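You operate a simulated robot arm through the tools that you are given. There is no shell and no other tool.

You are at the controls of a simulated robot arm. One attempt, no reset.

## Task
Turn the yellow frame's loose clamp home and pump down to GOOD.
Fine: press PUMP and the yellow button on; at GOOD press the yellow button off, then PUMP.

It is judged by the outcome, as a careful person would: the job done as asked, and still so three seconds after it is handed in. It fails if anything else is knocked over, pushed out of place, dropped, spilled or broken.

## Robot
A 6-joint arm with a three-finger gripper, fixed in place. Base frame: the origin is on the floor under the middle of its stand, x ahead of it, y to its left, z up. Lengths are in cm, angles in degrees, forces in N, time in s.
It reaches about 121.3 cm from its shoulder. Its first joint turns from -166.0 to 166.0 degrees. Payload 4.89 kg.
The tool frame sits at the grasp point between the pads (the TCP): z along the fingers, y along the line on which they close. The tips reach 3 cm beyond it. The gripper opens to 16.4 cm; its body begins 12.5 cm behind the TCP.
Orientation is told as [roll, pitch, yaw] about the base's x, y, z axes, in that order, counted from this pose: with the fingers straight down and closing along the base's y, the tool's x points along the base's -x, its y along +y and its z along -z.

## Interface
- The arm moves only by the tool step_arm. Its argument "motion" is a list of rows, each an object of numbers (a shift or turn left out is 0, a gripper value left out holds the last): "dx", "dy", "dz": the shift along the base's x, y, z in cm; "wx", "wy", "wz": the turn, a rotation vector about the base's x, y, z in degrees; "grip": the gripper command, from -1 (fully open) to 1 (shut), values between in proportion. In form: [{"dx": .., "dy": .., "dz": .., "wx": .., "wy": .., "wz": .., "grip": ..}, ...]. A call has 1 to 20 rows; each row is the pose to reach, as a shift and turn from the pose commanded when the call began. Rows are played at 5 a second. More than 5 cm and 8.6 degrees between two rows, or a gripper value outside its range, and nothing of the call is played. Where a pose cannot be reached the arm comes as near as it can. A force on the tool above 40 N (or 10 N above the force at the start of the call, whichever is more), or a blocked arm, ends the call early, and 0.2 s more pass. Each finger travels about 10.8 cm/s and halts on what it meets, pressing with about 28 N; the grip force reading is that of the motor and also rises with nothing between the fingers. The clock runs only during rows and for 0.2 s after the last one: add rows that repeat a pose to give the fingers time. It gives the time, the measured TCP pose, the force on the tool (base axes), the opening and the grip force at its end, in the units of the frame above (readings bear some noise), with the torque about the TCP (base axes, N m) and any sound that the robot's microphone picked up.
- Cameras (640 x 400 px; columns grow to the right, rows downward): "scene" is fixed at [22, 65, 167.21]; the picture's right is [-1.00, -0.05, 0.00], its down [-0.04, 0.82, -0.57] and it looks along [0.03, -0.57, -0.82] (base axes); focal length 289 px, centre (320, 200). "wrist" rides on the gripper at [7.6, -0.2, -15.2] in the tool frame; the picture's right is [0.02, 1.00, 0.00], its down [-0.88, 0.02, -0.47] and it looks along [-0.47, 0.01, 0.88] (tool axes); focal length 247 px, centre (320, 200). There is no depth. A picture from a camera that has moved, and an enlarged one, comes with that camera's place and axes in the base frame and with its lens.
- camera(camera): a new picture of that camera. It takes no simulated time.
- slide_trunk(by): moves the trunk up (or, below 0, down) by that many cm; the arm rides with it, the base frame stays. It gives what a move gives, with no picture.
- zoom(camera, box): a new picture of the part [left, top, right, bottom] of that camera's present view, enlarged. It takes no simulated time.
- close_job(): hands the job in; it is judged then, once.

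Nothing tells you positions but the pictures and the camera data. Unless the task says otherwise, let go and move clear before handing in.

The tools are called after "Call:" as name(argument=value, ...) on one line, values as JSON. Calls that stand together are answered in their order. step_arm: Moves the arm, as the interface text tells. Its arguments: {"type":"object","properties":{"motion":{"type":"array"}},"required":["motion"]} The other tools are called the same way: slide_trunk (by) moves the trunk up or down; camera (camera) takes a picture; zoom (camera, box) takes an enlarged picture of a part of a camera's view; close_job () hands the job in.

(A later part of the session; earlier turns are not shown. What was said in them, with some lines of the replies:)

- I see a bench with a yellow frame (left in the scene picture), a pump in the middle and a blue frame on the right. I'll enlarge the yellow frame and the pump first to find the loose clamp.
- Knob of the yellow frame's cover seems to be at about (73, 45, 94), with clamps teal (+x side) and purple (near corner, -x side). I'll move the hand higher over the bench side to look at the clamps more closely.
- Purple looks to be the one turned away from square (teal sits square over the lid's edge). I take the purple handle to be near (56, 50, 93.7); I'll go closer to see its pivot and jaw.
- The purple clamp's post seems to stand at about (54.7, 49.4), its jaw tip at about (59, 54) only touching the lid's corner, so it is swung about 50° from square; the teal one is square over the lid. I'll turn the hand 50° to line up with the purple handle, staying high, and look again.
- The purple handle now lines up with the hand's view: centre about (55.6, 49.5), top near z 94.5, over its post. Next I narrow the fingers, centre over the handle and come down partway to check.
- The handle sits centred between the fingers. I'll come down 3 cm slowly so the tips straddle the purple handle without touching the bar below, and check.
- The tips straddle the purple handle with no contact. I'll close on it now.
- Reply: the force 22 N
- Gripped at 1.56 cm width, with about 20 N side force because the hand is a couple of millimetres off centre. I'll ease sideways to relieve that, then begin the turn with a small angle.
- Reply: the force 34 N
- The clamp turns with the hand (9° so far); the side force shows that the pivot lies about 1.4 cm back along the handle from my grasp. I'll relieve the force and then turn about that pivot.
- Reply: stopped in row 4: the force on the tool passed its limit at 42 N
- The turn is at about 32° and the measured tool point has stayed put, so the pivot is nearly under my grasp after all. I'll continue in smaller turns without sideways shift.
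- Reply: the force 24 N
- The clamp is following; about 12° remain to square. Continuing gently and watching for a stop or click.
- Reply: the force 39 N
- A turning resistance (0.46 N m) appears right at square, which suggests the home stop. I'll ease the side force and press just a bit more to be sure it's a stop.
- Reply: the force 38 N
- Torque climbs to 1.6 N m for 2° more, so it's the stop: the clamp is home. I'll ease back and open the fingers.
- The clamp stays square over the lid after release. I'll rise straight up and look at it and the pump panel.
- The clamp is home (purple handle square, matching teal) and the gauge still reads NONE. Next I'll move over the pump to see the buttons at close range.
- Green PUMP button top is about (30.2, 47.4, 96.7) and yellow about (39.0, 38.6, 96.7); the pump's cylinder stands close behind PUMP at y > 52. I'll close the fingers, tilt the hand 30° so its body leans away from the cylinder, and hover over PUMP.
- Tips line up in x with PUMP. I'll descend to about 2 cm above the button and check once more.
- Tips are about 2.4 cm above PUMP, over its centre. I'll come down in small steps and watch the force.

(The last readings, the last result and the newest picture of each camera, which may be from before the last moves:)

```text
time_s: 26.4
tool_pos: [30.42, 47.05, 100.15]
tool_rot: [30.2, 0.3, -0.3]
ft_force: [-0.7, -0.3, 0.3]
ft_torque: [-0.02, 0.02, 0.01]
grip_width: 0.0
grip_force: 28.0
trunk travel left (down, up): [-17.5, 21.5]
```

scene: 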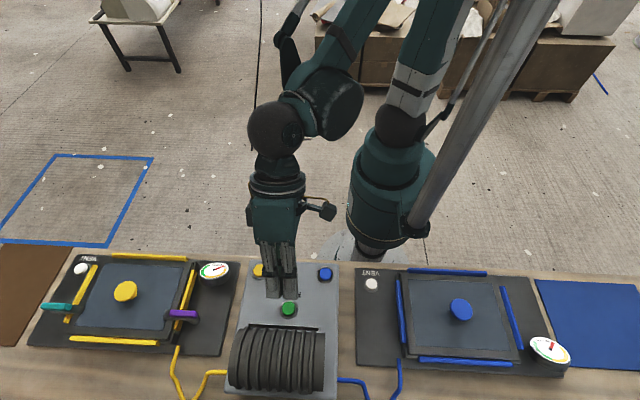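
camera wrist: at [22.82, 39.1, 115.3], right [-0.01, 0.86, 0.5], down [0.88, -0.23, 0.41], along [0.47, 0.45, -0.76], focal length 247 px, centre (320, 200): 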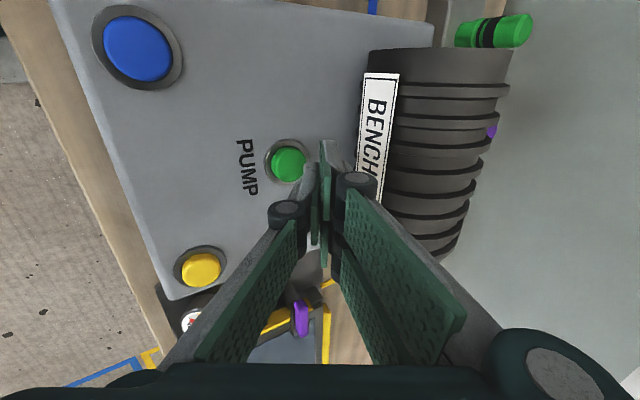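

Call:
step_arm(motion=[{"dz": -0.15, "grip": 1}, {"dz": -0.3, "grip": 1}, {"dz": -0.45, "grip": 1}])

Call:
zoom(camera="scene", box=[230, 220, 350, 350])

```text
time_s: 27.2
tool_pos: [30.41, 47.04, 99.75]
tool_rot: [30.2, 0.2, -0.3]
ft_force: [0.7, -0.4, -0.3]
ft_torque: [0.03, -0.02, 0.03]
grip_width: 0.01
grip_force: 28.2
trunk travel left (down, up): [-17.5, 21.5]
```

```text
3.08 times, centred on (290, 285) of scene
camera zoom: at [22.0, 65.0, 167.21], right [-1.0, -0.05, 0.0], down [-0.04, 0.82, -0.57], along [0.03, -0.57, -0.82], focal length 889 px, centre (412, -62)
```

zoom: 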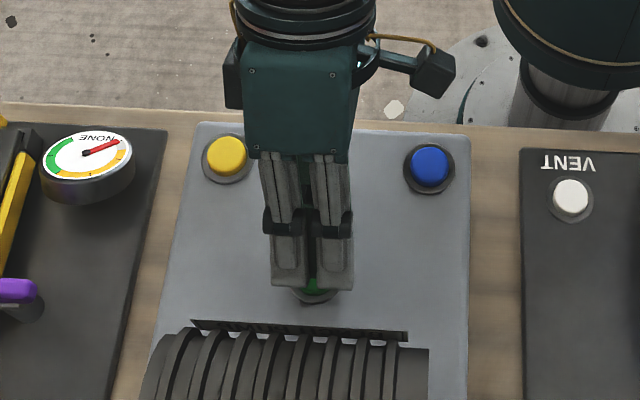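

Call:
step_arm(motion=[{"dz": -0.12, "grip": 1}, {"dz": -0.24, "grip": 1}, {"dz": -0.36, "grip": 1}])

```text
time_s: 28.0
tool_pos: [30.21, 46.96, 99.33]
tool_rot: [30.3, 0.1, -0.4]
ft_force: [0.2, -0.3, -0.3]
ft_torque: [0.0, 0.02, -0.01]
grip_width: 0.0
grip_force: 27.9
trunk travel left (down, up): [-17.5, 21.5]
```

Call:
step_arm(motion=[{"dz": -0.12, "grip": 1}, {"dz": -0.24, "grip": 1}, {"dz": -0.36, "grip": 1}])

Call:
zoom(camera="scene", box=[250, 260, 330, 340])

Call:
zoom(camera="wrist", box=[220, 100, 400, 260])

```text
time_s: 28.8
tool_pos: [30.25, 46.87, 98.77]
tool_rot: [30.2, 0.2, -0.3]
ft_force: [-0.4, -0.4, 0.5]
ft_torque: [0.01, -0.02, -0.03]
grip_width: 0.0
grip_force: 28.0
trunk travel left (down, up): [-17.5, 21.5]
```

```text
5.00 times, centred on (290, 300) of scene
camera zoom: at [22.0, 65.0, 167.21], right [-1.0, -0.05, 0.0], down [-0.04, 0.82, -0.57], along [0.03, -0.57, -0.82], focal length 1444 px, centre (470, -300)
```

zoom: 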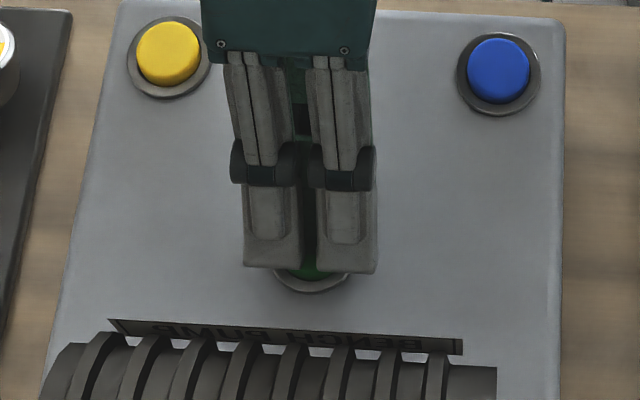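

```text
2.50 times, centred on (310, 180) of wrist
camera zoom: at [22.78, 39.16, 112.03], right [-0.01, 0.86, 0.5], down [0.88, -0.23, 0.41], along [0.47, 0.45, -0.76], focal length 617 px, centre (345, 250)
```

zoom: 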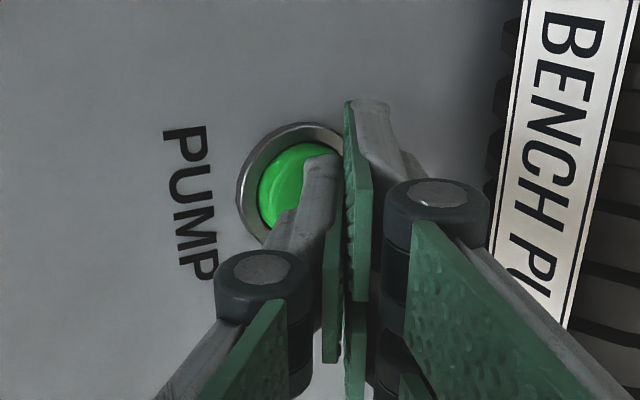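

No contact force yet; the single finger's tip is over the green button. Continuing down in small steps.

Call:
step_arm(motion=[{"dz": -0.12, "grip": 1}, {"dz": -0.24, "grip": 1}, {"dz": -0.3, "grip": 1}])

Call:
zoom(camera="wrist", box=[220, 100, 400, 260])

```text
time_s: 29.6
tool_pos: [30.36, 46.81, 98.68]
tool_rot: [30.3, 0.2, -0.4]
ft_force: [-0.4, 0.4, 1.9]
ft_torque: [0.02, 0.0, -0.02]
grip_width: 0.0
grip_force: 28.1
trunk travel left (down, up): [-17.5, 21.5]
heard: click
```

```text
2.50 times, centred on (310, 180) of wrist
camera zoom: at [22.81, 39.13, 111.75], right [-0.01, 0.86, 0.5], down [0.88, -0.23, 0.41], along [0.47, 0.45, -0.76], focal length 617 px, centre (345, 250)
```

zoom: 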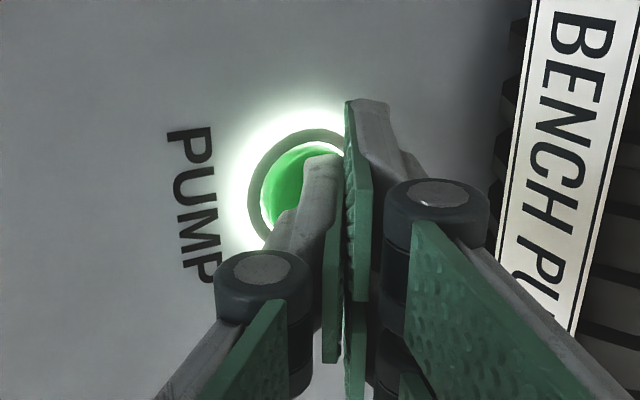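

PUMP clicked and its lamp is lit. I'll lift off and move over to the yellow button, hovering 2 cm above.

Call:
step_arm(motion=[{"dz": 2.5, "grip": 1}, {"dz": 5, "grip": 1}, {"dx": 3, "dy": -2.9, "dz": 5, "grip": 1}, {"dx": 6, "dy": -5.8, "dz": 5, "grip": 1}, {"dx": 8.8, "dy": -8.6, "dz": 5, "grip": 1}, {"dx": 8.8, "dy": -8.6, "dz": 2.5, "grip": 1}, {"dx": 8.8, "dy": -8.6, "dz": 2.5, "grip": 1}])

Call:
camera(camera="scene")

Call:
camera(camera="wrist")

Call:
zoom(camera="scene", box=[190, 240, 350, 340])

```text
time_s: 31.2
tool_pos: [38.99, 38.45, 101.27]
tool_rot: [30.3, 0.2, -0.2]
ft_force: [1.2, 0.0, 0.4]
ft_torque: [0.0, 0.04, 0.0]
grip_width: 0.0
grip_force: 28.3
trunk travel left (down, up): [-17.5, 21.5]
```

```text
taken
```

scene: 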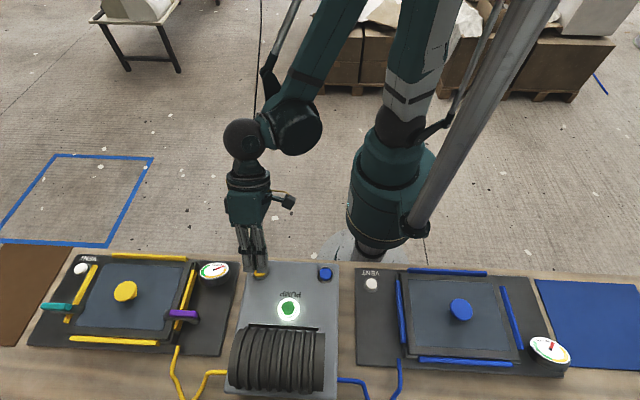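

```text
taken
camera wrist: at [31.46, 30.59, 114.32], right [-0.01, 0.86, 0.5], down [0.88, -0.23, 0.41], along [0.47, 0.45, -0.76], focal length 247 px, centre (320, 200)
```

wrist: 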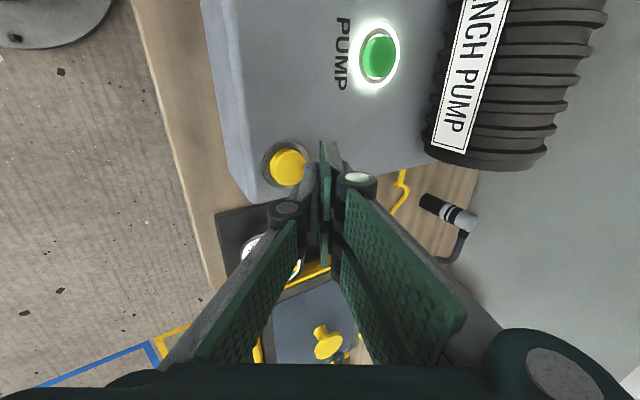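

```text
4.00 times, centred on (270, 290) of scene
camera zoom: at [22.0, 65.0, 167.21], right [-1.0, -0.05, 0.0], down [-0.04, 0.82, -0.57], along [0.03, -0.57, -0.82], focal length 1156 px, centre (520, -160)
```

zoom: 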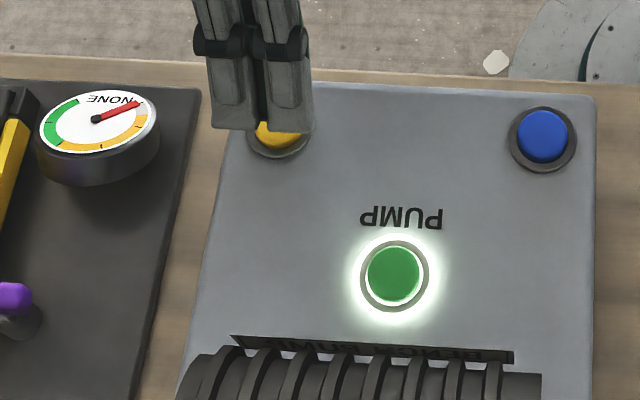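

PUMP is lit, yellow is not yet. I'm about 2.5 cm above the yellow button's click depth; pressing down gently.

Call:
step_arm(motion=[{"dy": -0.2, "dz": -1, "grip": 1}, {"dy": -0.2, "dz": -1.8, "grip": 1}, {"dy": -0.2, "dz": -2.2, "grip": 1}, {"dy": -0.2, "dz": -2.35, "grip": 1}, {"dy": -0.2, "dz": -2.5, "grip": 1}])

Call:
zoom(camera="scene", box=[190, 240, 350, 340])

```text
time_s: 32.4
tool_pos: [39.19, 38.18, 98.69]
tool_rot: [30.3, 0.3, -0.3]
ft_force: [-0.7, 0.5, 1.8]
ft_torque: [0.02, -0.03, -0.03]
grip_width: 0.01
grip_force: 28.1
trunk travel left (down, up): [-17.5, 21.5]
heard: click
```

```text
4.00 times, centred on (270, 290) of scene
camera zoom: at [22.0, 65.0, 167.21], right [-1.0, -0.05, 0.0], down [-0.04, 0.82, -0.57], along [0.03, -0.57, -0.82], focal length 1156 px, centre (520, -160)
```

zoom: 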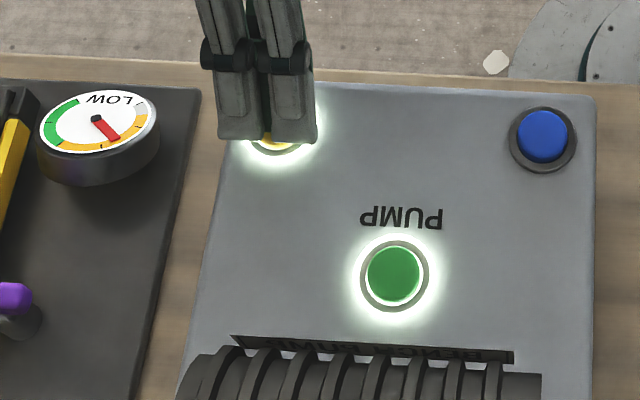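

Yellow is on and the gauge already climbs (reads LOW). I'll lift just clear of the button and check the gauge right away.

Call:
step_arm(motion=[{"dz": 1.0, "grip": 1}])

Call:
zoom(camera="scene", box=[190, 240, 350, 340])

```text
time_s: 32.8
tool_pos: [39.16, 38.22, 99.62]
tool_rot: [30.1, 0.3, -0.3]
ft_force: [0.3, -0.6, -0.2]
ft_torque: [-0.04, 0.11, 0.03]
grip_width: 0.01
grip_force: 27.7
trunk travel left (down, up): [-17.5, 21.5]
```

```text
4.00 times, centred on (270, 290) of scene
camera zoom: at [22.0, 65.0, 167.21], right [-1.0, -0.05, 0.0], down [-0.04, 0.82, -0.57], along [0.03, -0.57, -0.82], focal length 1156 px, centre (520, -160)
```

zoom: 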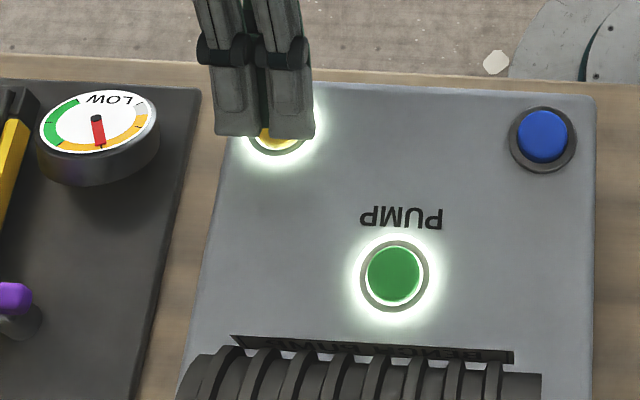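

Call:
step_arm(motion=[{"dz": 0, "grip": 1}])

Call:
zoom(camera="scene", box=[190, 250, 250, 290])

```text
time_s: 33.2
tool_pos: [39.24, 38.19, 99.7]
tool_rot: [30.2, 0.3, -0.3]
ft_force: [0.5, 0.0, 0.5]
ft_torque: [-0.01, 0.0, -0.01]
grip_width: 0.0
grip_force: 28.0
trunk travel left (down, up): [-17.5, 21.5]
```

```text
10.00 times, centred on (220, 270) of scene
camera zoom: at [22.0, 65.0, 167.21], right [-1.0, -0.05, 0.0], down [-0.04, 0.82, -0.57], along [0.03, -0.57, -0.82], focal length 2889 px, centre (1320, -500)
```

zoom: 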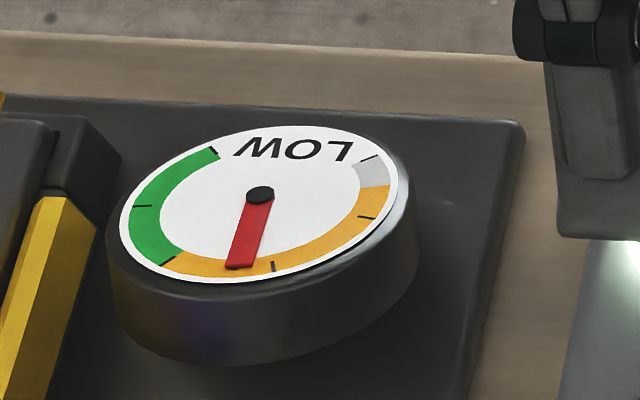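

Needle is at about 47 % of the scale and green starts at about 60 %. I'll wait about 1 s more and look.

Call:
step_arm(motion=[{"dz": 0, "grip": 1}, {"dz": 0, "grip": 1}, {"dz": 0, "grip": 1}, {"dz": 0, "grip": 1}])

Call:
zoom(camera="scene", box=[190, 250, 250, 290])

```text
time_s: 34.2
tool_pos: [39.29, 38.25, 99.77]
tool_rot: [30.1, 0.2, -0.4]
ft_force: [-0.1, 0.1, 0.5]
ft_torque: [-0.03, 0.01, -0.02]
grip_width: 0.01
grip_force: 27.9
trunk travel left (down, up): [-17.5, 21.5]
```

```text
10.00 times, centred on (220, 270) of scene
camera zoom: at [22.0, 65.0, 167.21], right [-1.0, -0.05, 0.0], down [-0.04, 0.82, -0.57], along [0.03, -0.57, -0.82], focal length 2889 px, centre (1320, -500)
```

zoom: 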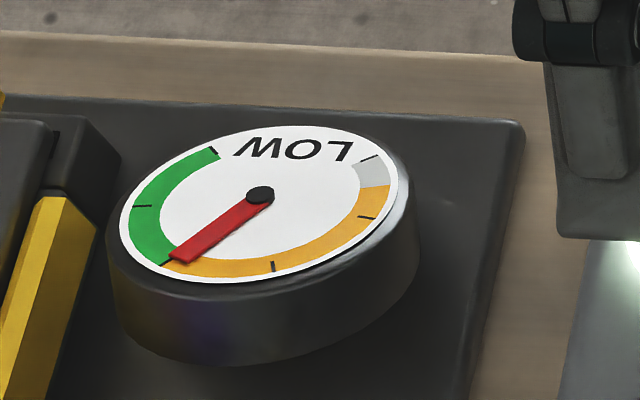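

Call:
step_arm(motion=[{"dz": 0, "grip": 1}, {"dz": 0, "grip": 1}, {"dz": 0, "grip": 1}, {"dz": 0, "grip": 1}])

Call:
zoom(camera="scene", box=[190, 250, 250, 290])

```text
time_s: 35.2
tool_pos: [39.1, 38.19, 99.64]
tool_rot: [30.2, 0.2, -0.4]
ft_force: [-1.1, -0.2, 0.2]
ft_torque: [0.02, 0.0, -0.04]
grip_width: 0.0
grip_force: 28.0
trunk travel left (down, up): [-17.5, 21.5]
```

```text
10.00 times, centred on (220, 270) of scene
camera zoom: at [22.0, 65.0, 167.21], right [-1.0, -0.05, 0.0], down [-0.04, 0.82, -0.57], along [0.03, -0.57, -0.82], focal length 2889 px, centre (1320, -500)
```

zoom: 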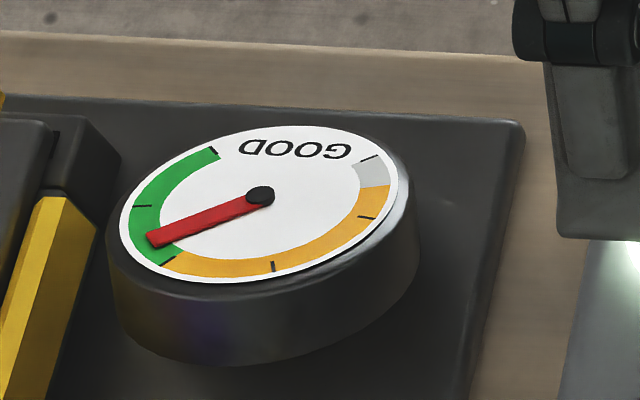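

The gauge reads GOOD (needle well into the green's lower part). Pressing yellow off now.

Call:
step_arm(motion=[{"dz": -0.6, "grip": 1}, {"dz": -0.9, "grip": 1}, {"dz": -1.05, "grip": 1}])

Call:
zoom(camera="scene", box=[190, 240, 350, 340])

```text
time_s: 36.0
tool_pos: [39.24, 38.32, 98.51]
tool_rot: [30.2, 0.2, -0.3]
ft_force: [0.9, 1.0, 1.7]
ft_torque: [0.05, -0.04, -0.02]
grip_width: 0.0
grip_force: 27.8
trunk travel left (down, up): [-17.5, 21.5]
heard: click
```

```text
4.00 times, centred on (270, 290) of scene
camera zoom: at [22.0, 65.0, 167.21], right [-1.0, -0.05, 0.0], down [-0.04, 0.82, -0.57], along [0.03, -0.57, -0.82], focal length 1156 px, centre (520, -160)
```

zoom: 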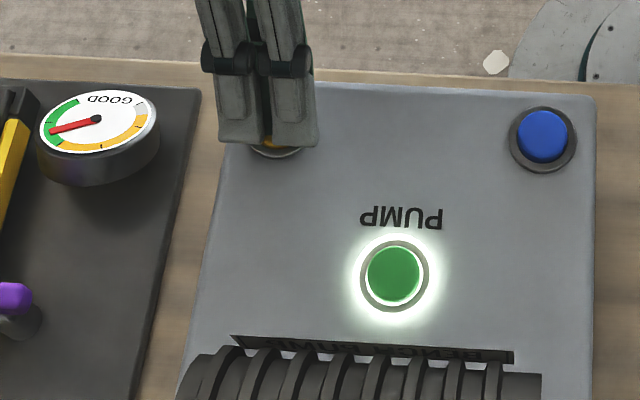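

Yellow is off with the gauge at GOOD. I'll lift, go back over PUMP and check that the gauge holds.

Call:
step_arm(motion=[{"dz": 2.5, "grip": 1}, {"dz": 5, "grip": 1}, {"dx": -3, "dy": 3, "dz": 5, "grip": 1}, {"dx": -6, "dy": 6, "dz": 5, "grip": 1}, {"dx": -8.85, "dy": 8.8, "dz": 5, "grip": 1}, {"dx": -8.85, "dy": 8.8, "dz": 2.5, "grip": 1}, {"dx": -8.85, "dy": 8.8, "dz": 1.2, "grip": 1}])

Call:
zoom(camera="scene", box=[190, 240, 350, 340])

Call:
camera(camera="wrist")

```text
time_s: 37.6
tool_pos: [30.28, 47.24, 99.74]
tool_rot: [30.2, 0.2, -0.2]
ft_force: [-0.5, 0.0, -0.4]
ft_torque: [0.06, -0.05, -0.06]
grip_width: 0.0
grip_force: 28.3
trunk travel left (down, up): [-17.5, 21.5]
```

```text
4.00 times, centred on (270, 290) of scene
camera zoom: at [22.0, 65.0, 167.21], right [-1.0, -0.05, 0.0], down [-0.04, 0.82, -0.57], along [0.03, -0.57, -0.82], focal length 1156 px, centre (520, -160)
```

zoom: 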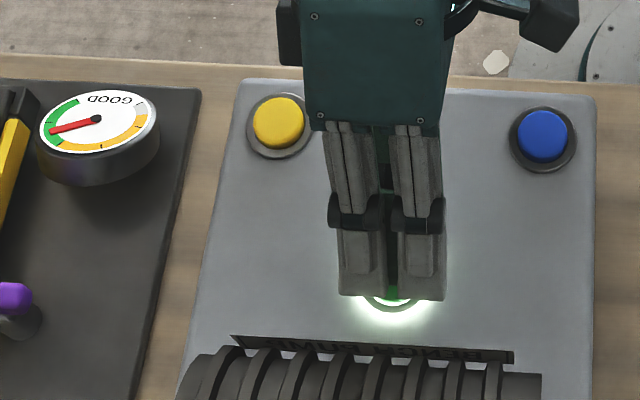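

```text
taken
camera wrist: at [22.66, 39.43, 112.71], right [-0.01, 0.86, 0.5], down [0.88, -0.23, 0.41], along [0.47, 0.45, -0.76], focal length 247 px, centre (320, 200)
```

wrist: 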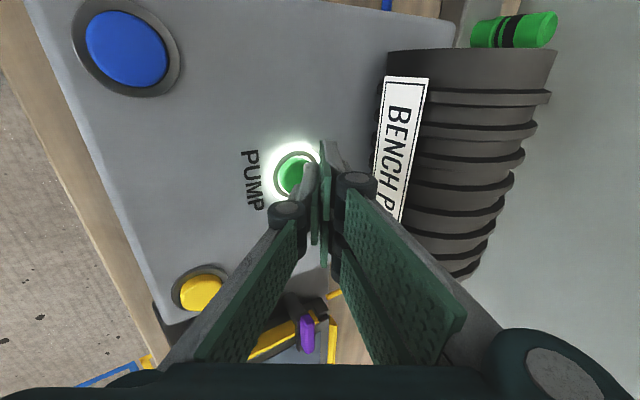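

The gauge holds at GOOD and yellow is dark. Pressing PUMP off.

Call:
step_arm(motion=[{"dy": -0.15, "dz": -0.6, "grip": 1}, {"dy": -0.15, "dz": -1.0, "grip": 1}, {"dy": -0.15, "dz": -1.2, "grip": 1}])

Call:
zoom(camera="scene", box=[190, 240, 350, 340])

```text
time_s: 38.4
tool_pos: [30.26, 46.9, 98.53]
tool_rot: [30.1, 0.3, -0.3]
ft_force: [0.5, 0.6, 2.4]
ft_torque: [0.05, 0.0, 0.0]
grip_width: 0.01
grip_force: 27.6
trunk travel left (down, up): [-17.5, 21.5]
heard: click
```

```text
4.00 times, centred on (270, 290) of scene
camera zoom: at [22.0, 65.0, 167.21], right [-1.0, -0.05, 0.0], down [-0.04, 0.82, -0.57], along [0.03, -0.57, -0.82], focal length 1156 px, centre (520, -160)
```

zoom: 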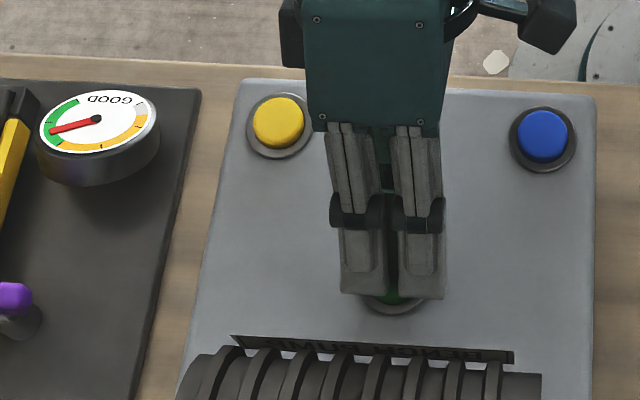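

PUMP is off and the gauge stays at GOOD. I'll lift clear, move back up and watch the gauge for a few seconds.

Call:
step_arm(motion=[{"dz": 2.5, "grip": 1}, {"dz": 6, "grip": 1}, {"dz": 10.5, "grip": 1}, {"dy": -2, "dz": 15, "wx": -7.5, "grip": 1}, {"dy": -5, "dz": 18, "wx": -15, "grip": 1}, {"dy": -9, "dz": 20, "wx": -22.5, "grip": 1}, {"dy": -13, "dz": 20, "wx": -30, "grip": 0.6}, {"dy": -17, "dz": 20, "wx": -30, "grip": 0}, {"dy": -17, "dz": 20, "wx": -30, "grip": 0}, {"dy": -17, "dz": 20, "wx": -30, "grip": 0}])

Call:
camera(camera="scene")

Call:
zoom(camera="scene", box=[190, 250, 250, 290])

Call:
zoom(camera="scene", box=[20, 235, 250, 379])

```text
time_s: 40.6
tool_pos: [29.78, 29.96, 118.73]
tool_rot: [0.3, 0.1, -0.4]
ft_force: [-1.0, -0.1, -0.4]
ft_torque: [0.08, -0.09, -0.03]
grip_width: 8.21
grip_force: 0.1
trunk travel left (down, up): [-17.5, 21.5]
```

```text
taken
```

scene: 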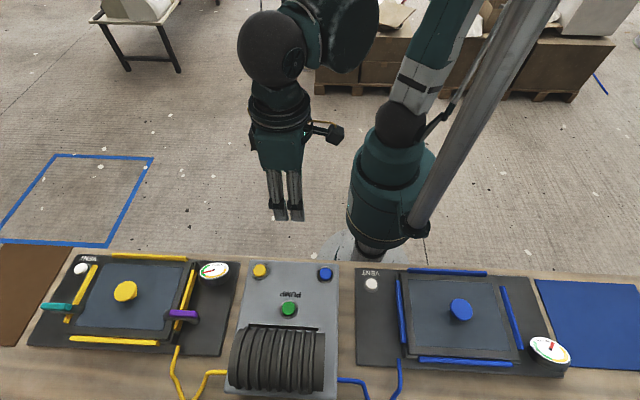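

```text
10.00 times, centred on (220, 270) of scene
camera zoom: at [22.0, 65.0, 167.21], right [-1.0, -0.05, 0.0], down [-0.04, 0.82, -0.57], along [0.03, -0.57, -0.82], focal length 2889 px, centre (1320, -500)
```

zoom: 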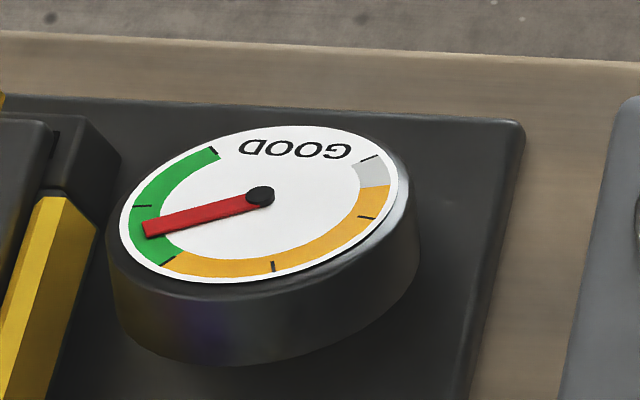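

```text
2.78 times, centred on (135, 307) of scene
camera zoom: at [22.0, 65.0, 167.21], right [-1.0, -0.05, 0.0], down [-0.04, 0.82, -0.57], along [0.03, -0.57, -0.82], focal length 802 px, centre (834, -97)
```

zoom: 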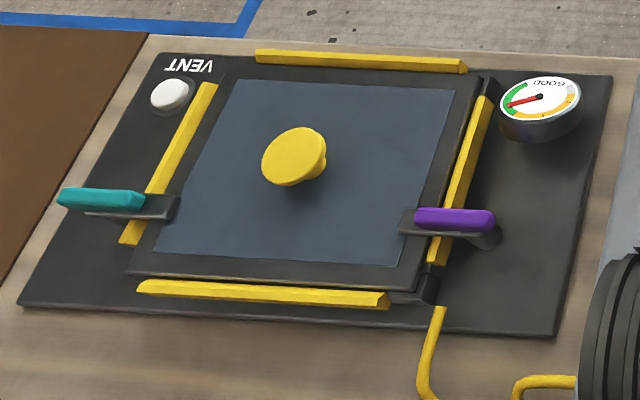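

Everything is off and GOOD shows. I'll wait about 4 s to be sure the vacuum isn't leaking.

Call:
step_arm(motion=[{"dz": 0}, {"dz": 0}, {"dz": 0}, {"dz": 0}, {"dz": 0}, {"dz": 0}, {"dz": 0}, {"dz": 0}, {"dz": 0}, {"dz": 0}, {"dz": 0}, {"dz": 0}, {"dz": 0}, {"dz": 0}, {"dz": 0}, {"dz": 0}, {"dz": 0}, {"dz": 0}, {"dz": 0}, {"dz": 0}])

Call:
zoom(camera="scene", box=[190, 250, 250, 290])

Call:
zoom(camera="scene", box=[200, 240, 400, 400])

```text
time_s: 44.8
tool_pos: [29.8, 29.96, 118.72]
tool_rot: [0.2, -0.1, -0.5]
ft_force: [0.5, 0.6, 0.2]
ft_torque: [0.02, 0.0, 0.01]
grip_width: 8.2
grip_force: 0.0
trunk travel left (down, up): [-17.5, 21.5]
```

```text
10.00 times, centred on (220, 270) of scene
camera zoom: at [22.0, 65.0, 167.21], right [-1.0, -0.05, 0.0], down [-0.04, 0.82, -0.57], along [0.03, -0.57, -0.82], focal length 2889 px, centre (1320, -500)
```

zoom: 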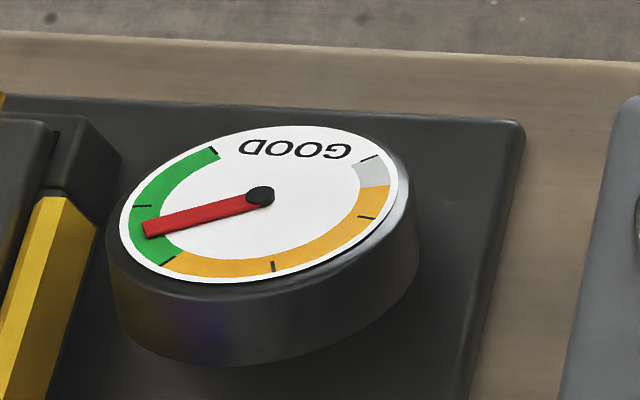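

```text
2.50 times, centred on (300, 320) of scene
camera zoom: at [22.0, 65.0, 167.21], right [-1.0, -0.05, 0.0], down [-0.04, 0.82, -0.57], along [0.03, -0.57, -0.82], focal length 722 px, centre (370, -100)
```

zoom: 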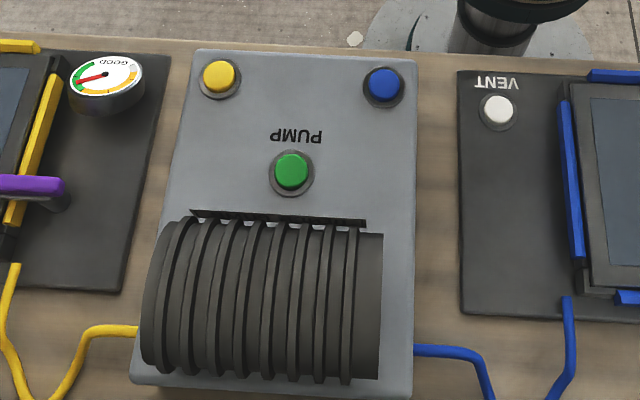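

The needle hasn't moved in over 4 s: the gauge holds at GOOD. The clamp is home, yellow and PUMP are both off, and the hand is clear, so I'm handing the job in.

Call:
close_job()

```text
The job is handed in.
```

The yellow frame's loose clamp (the purple one) is turned home and the frame is pumped down to GOOD.

- **Clamp:** I turned it about 50° until it met its stop. It now sits square over the lid, matching the teal one, and stayed there after I let go.
- **Pump-down:** I pressed PUMP on, then the yellow button on. At GOOD I pressed the yellow button off, then PUMP off. Each press clicked, and both lamps are dark.
- **Vacuum:** With everything off, the needle held still in the green for a bit over 4 seconds before I handed in.

The hand is lifted clear of the bench. In the last pictures nothing else looks moved or knocked over.
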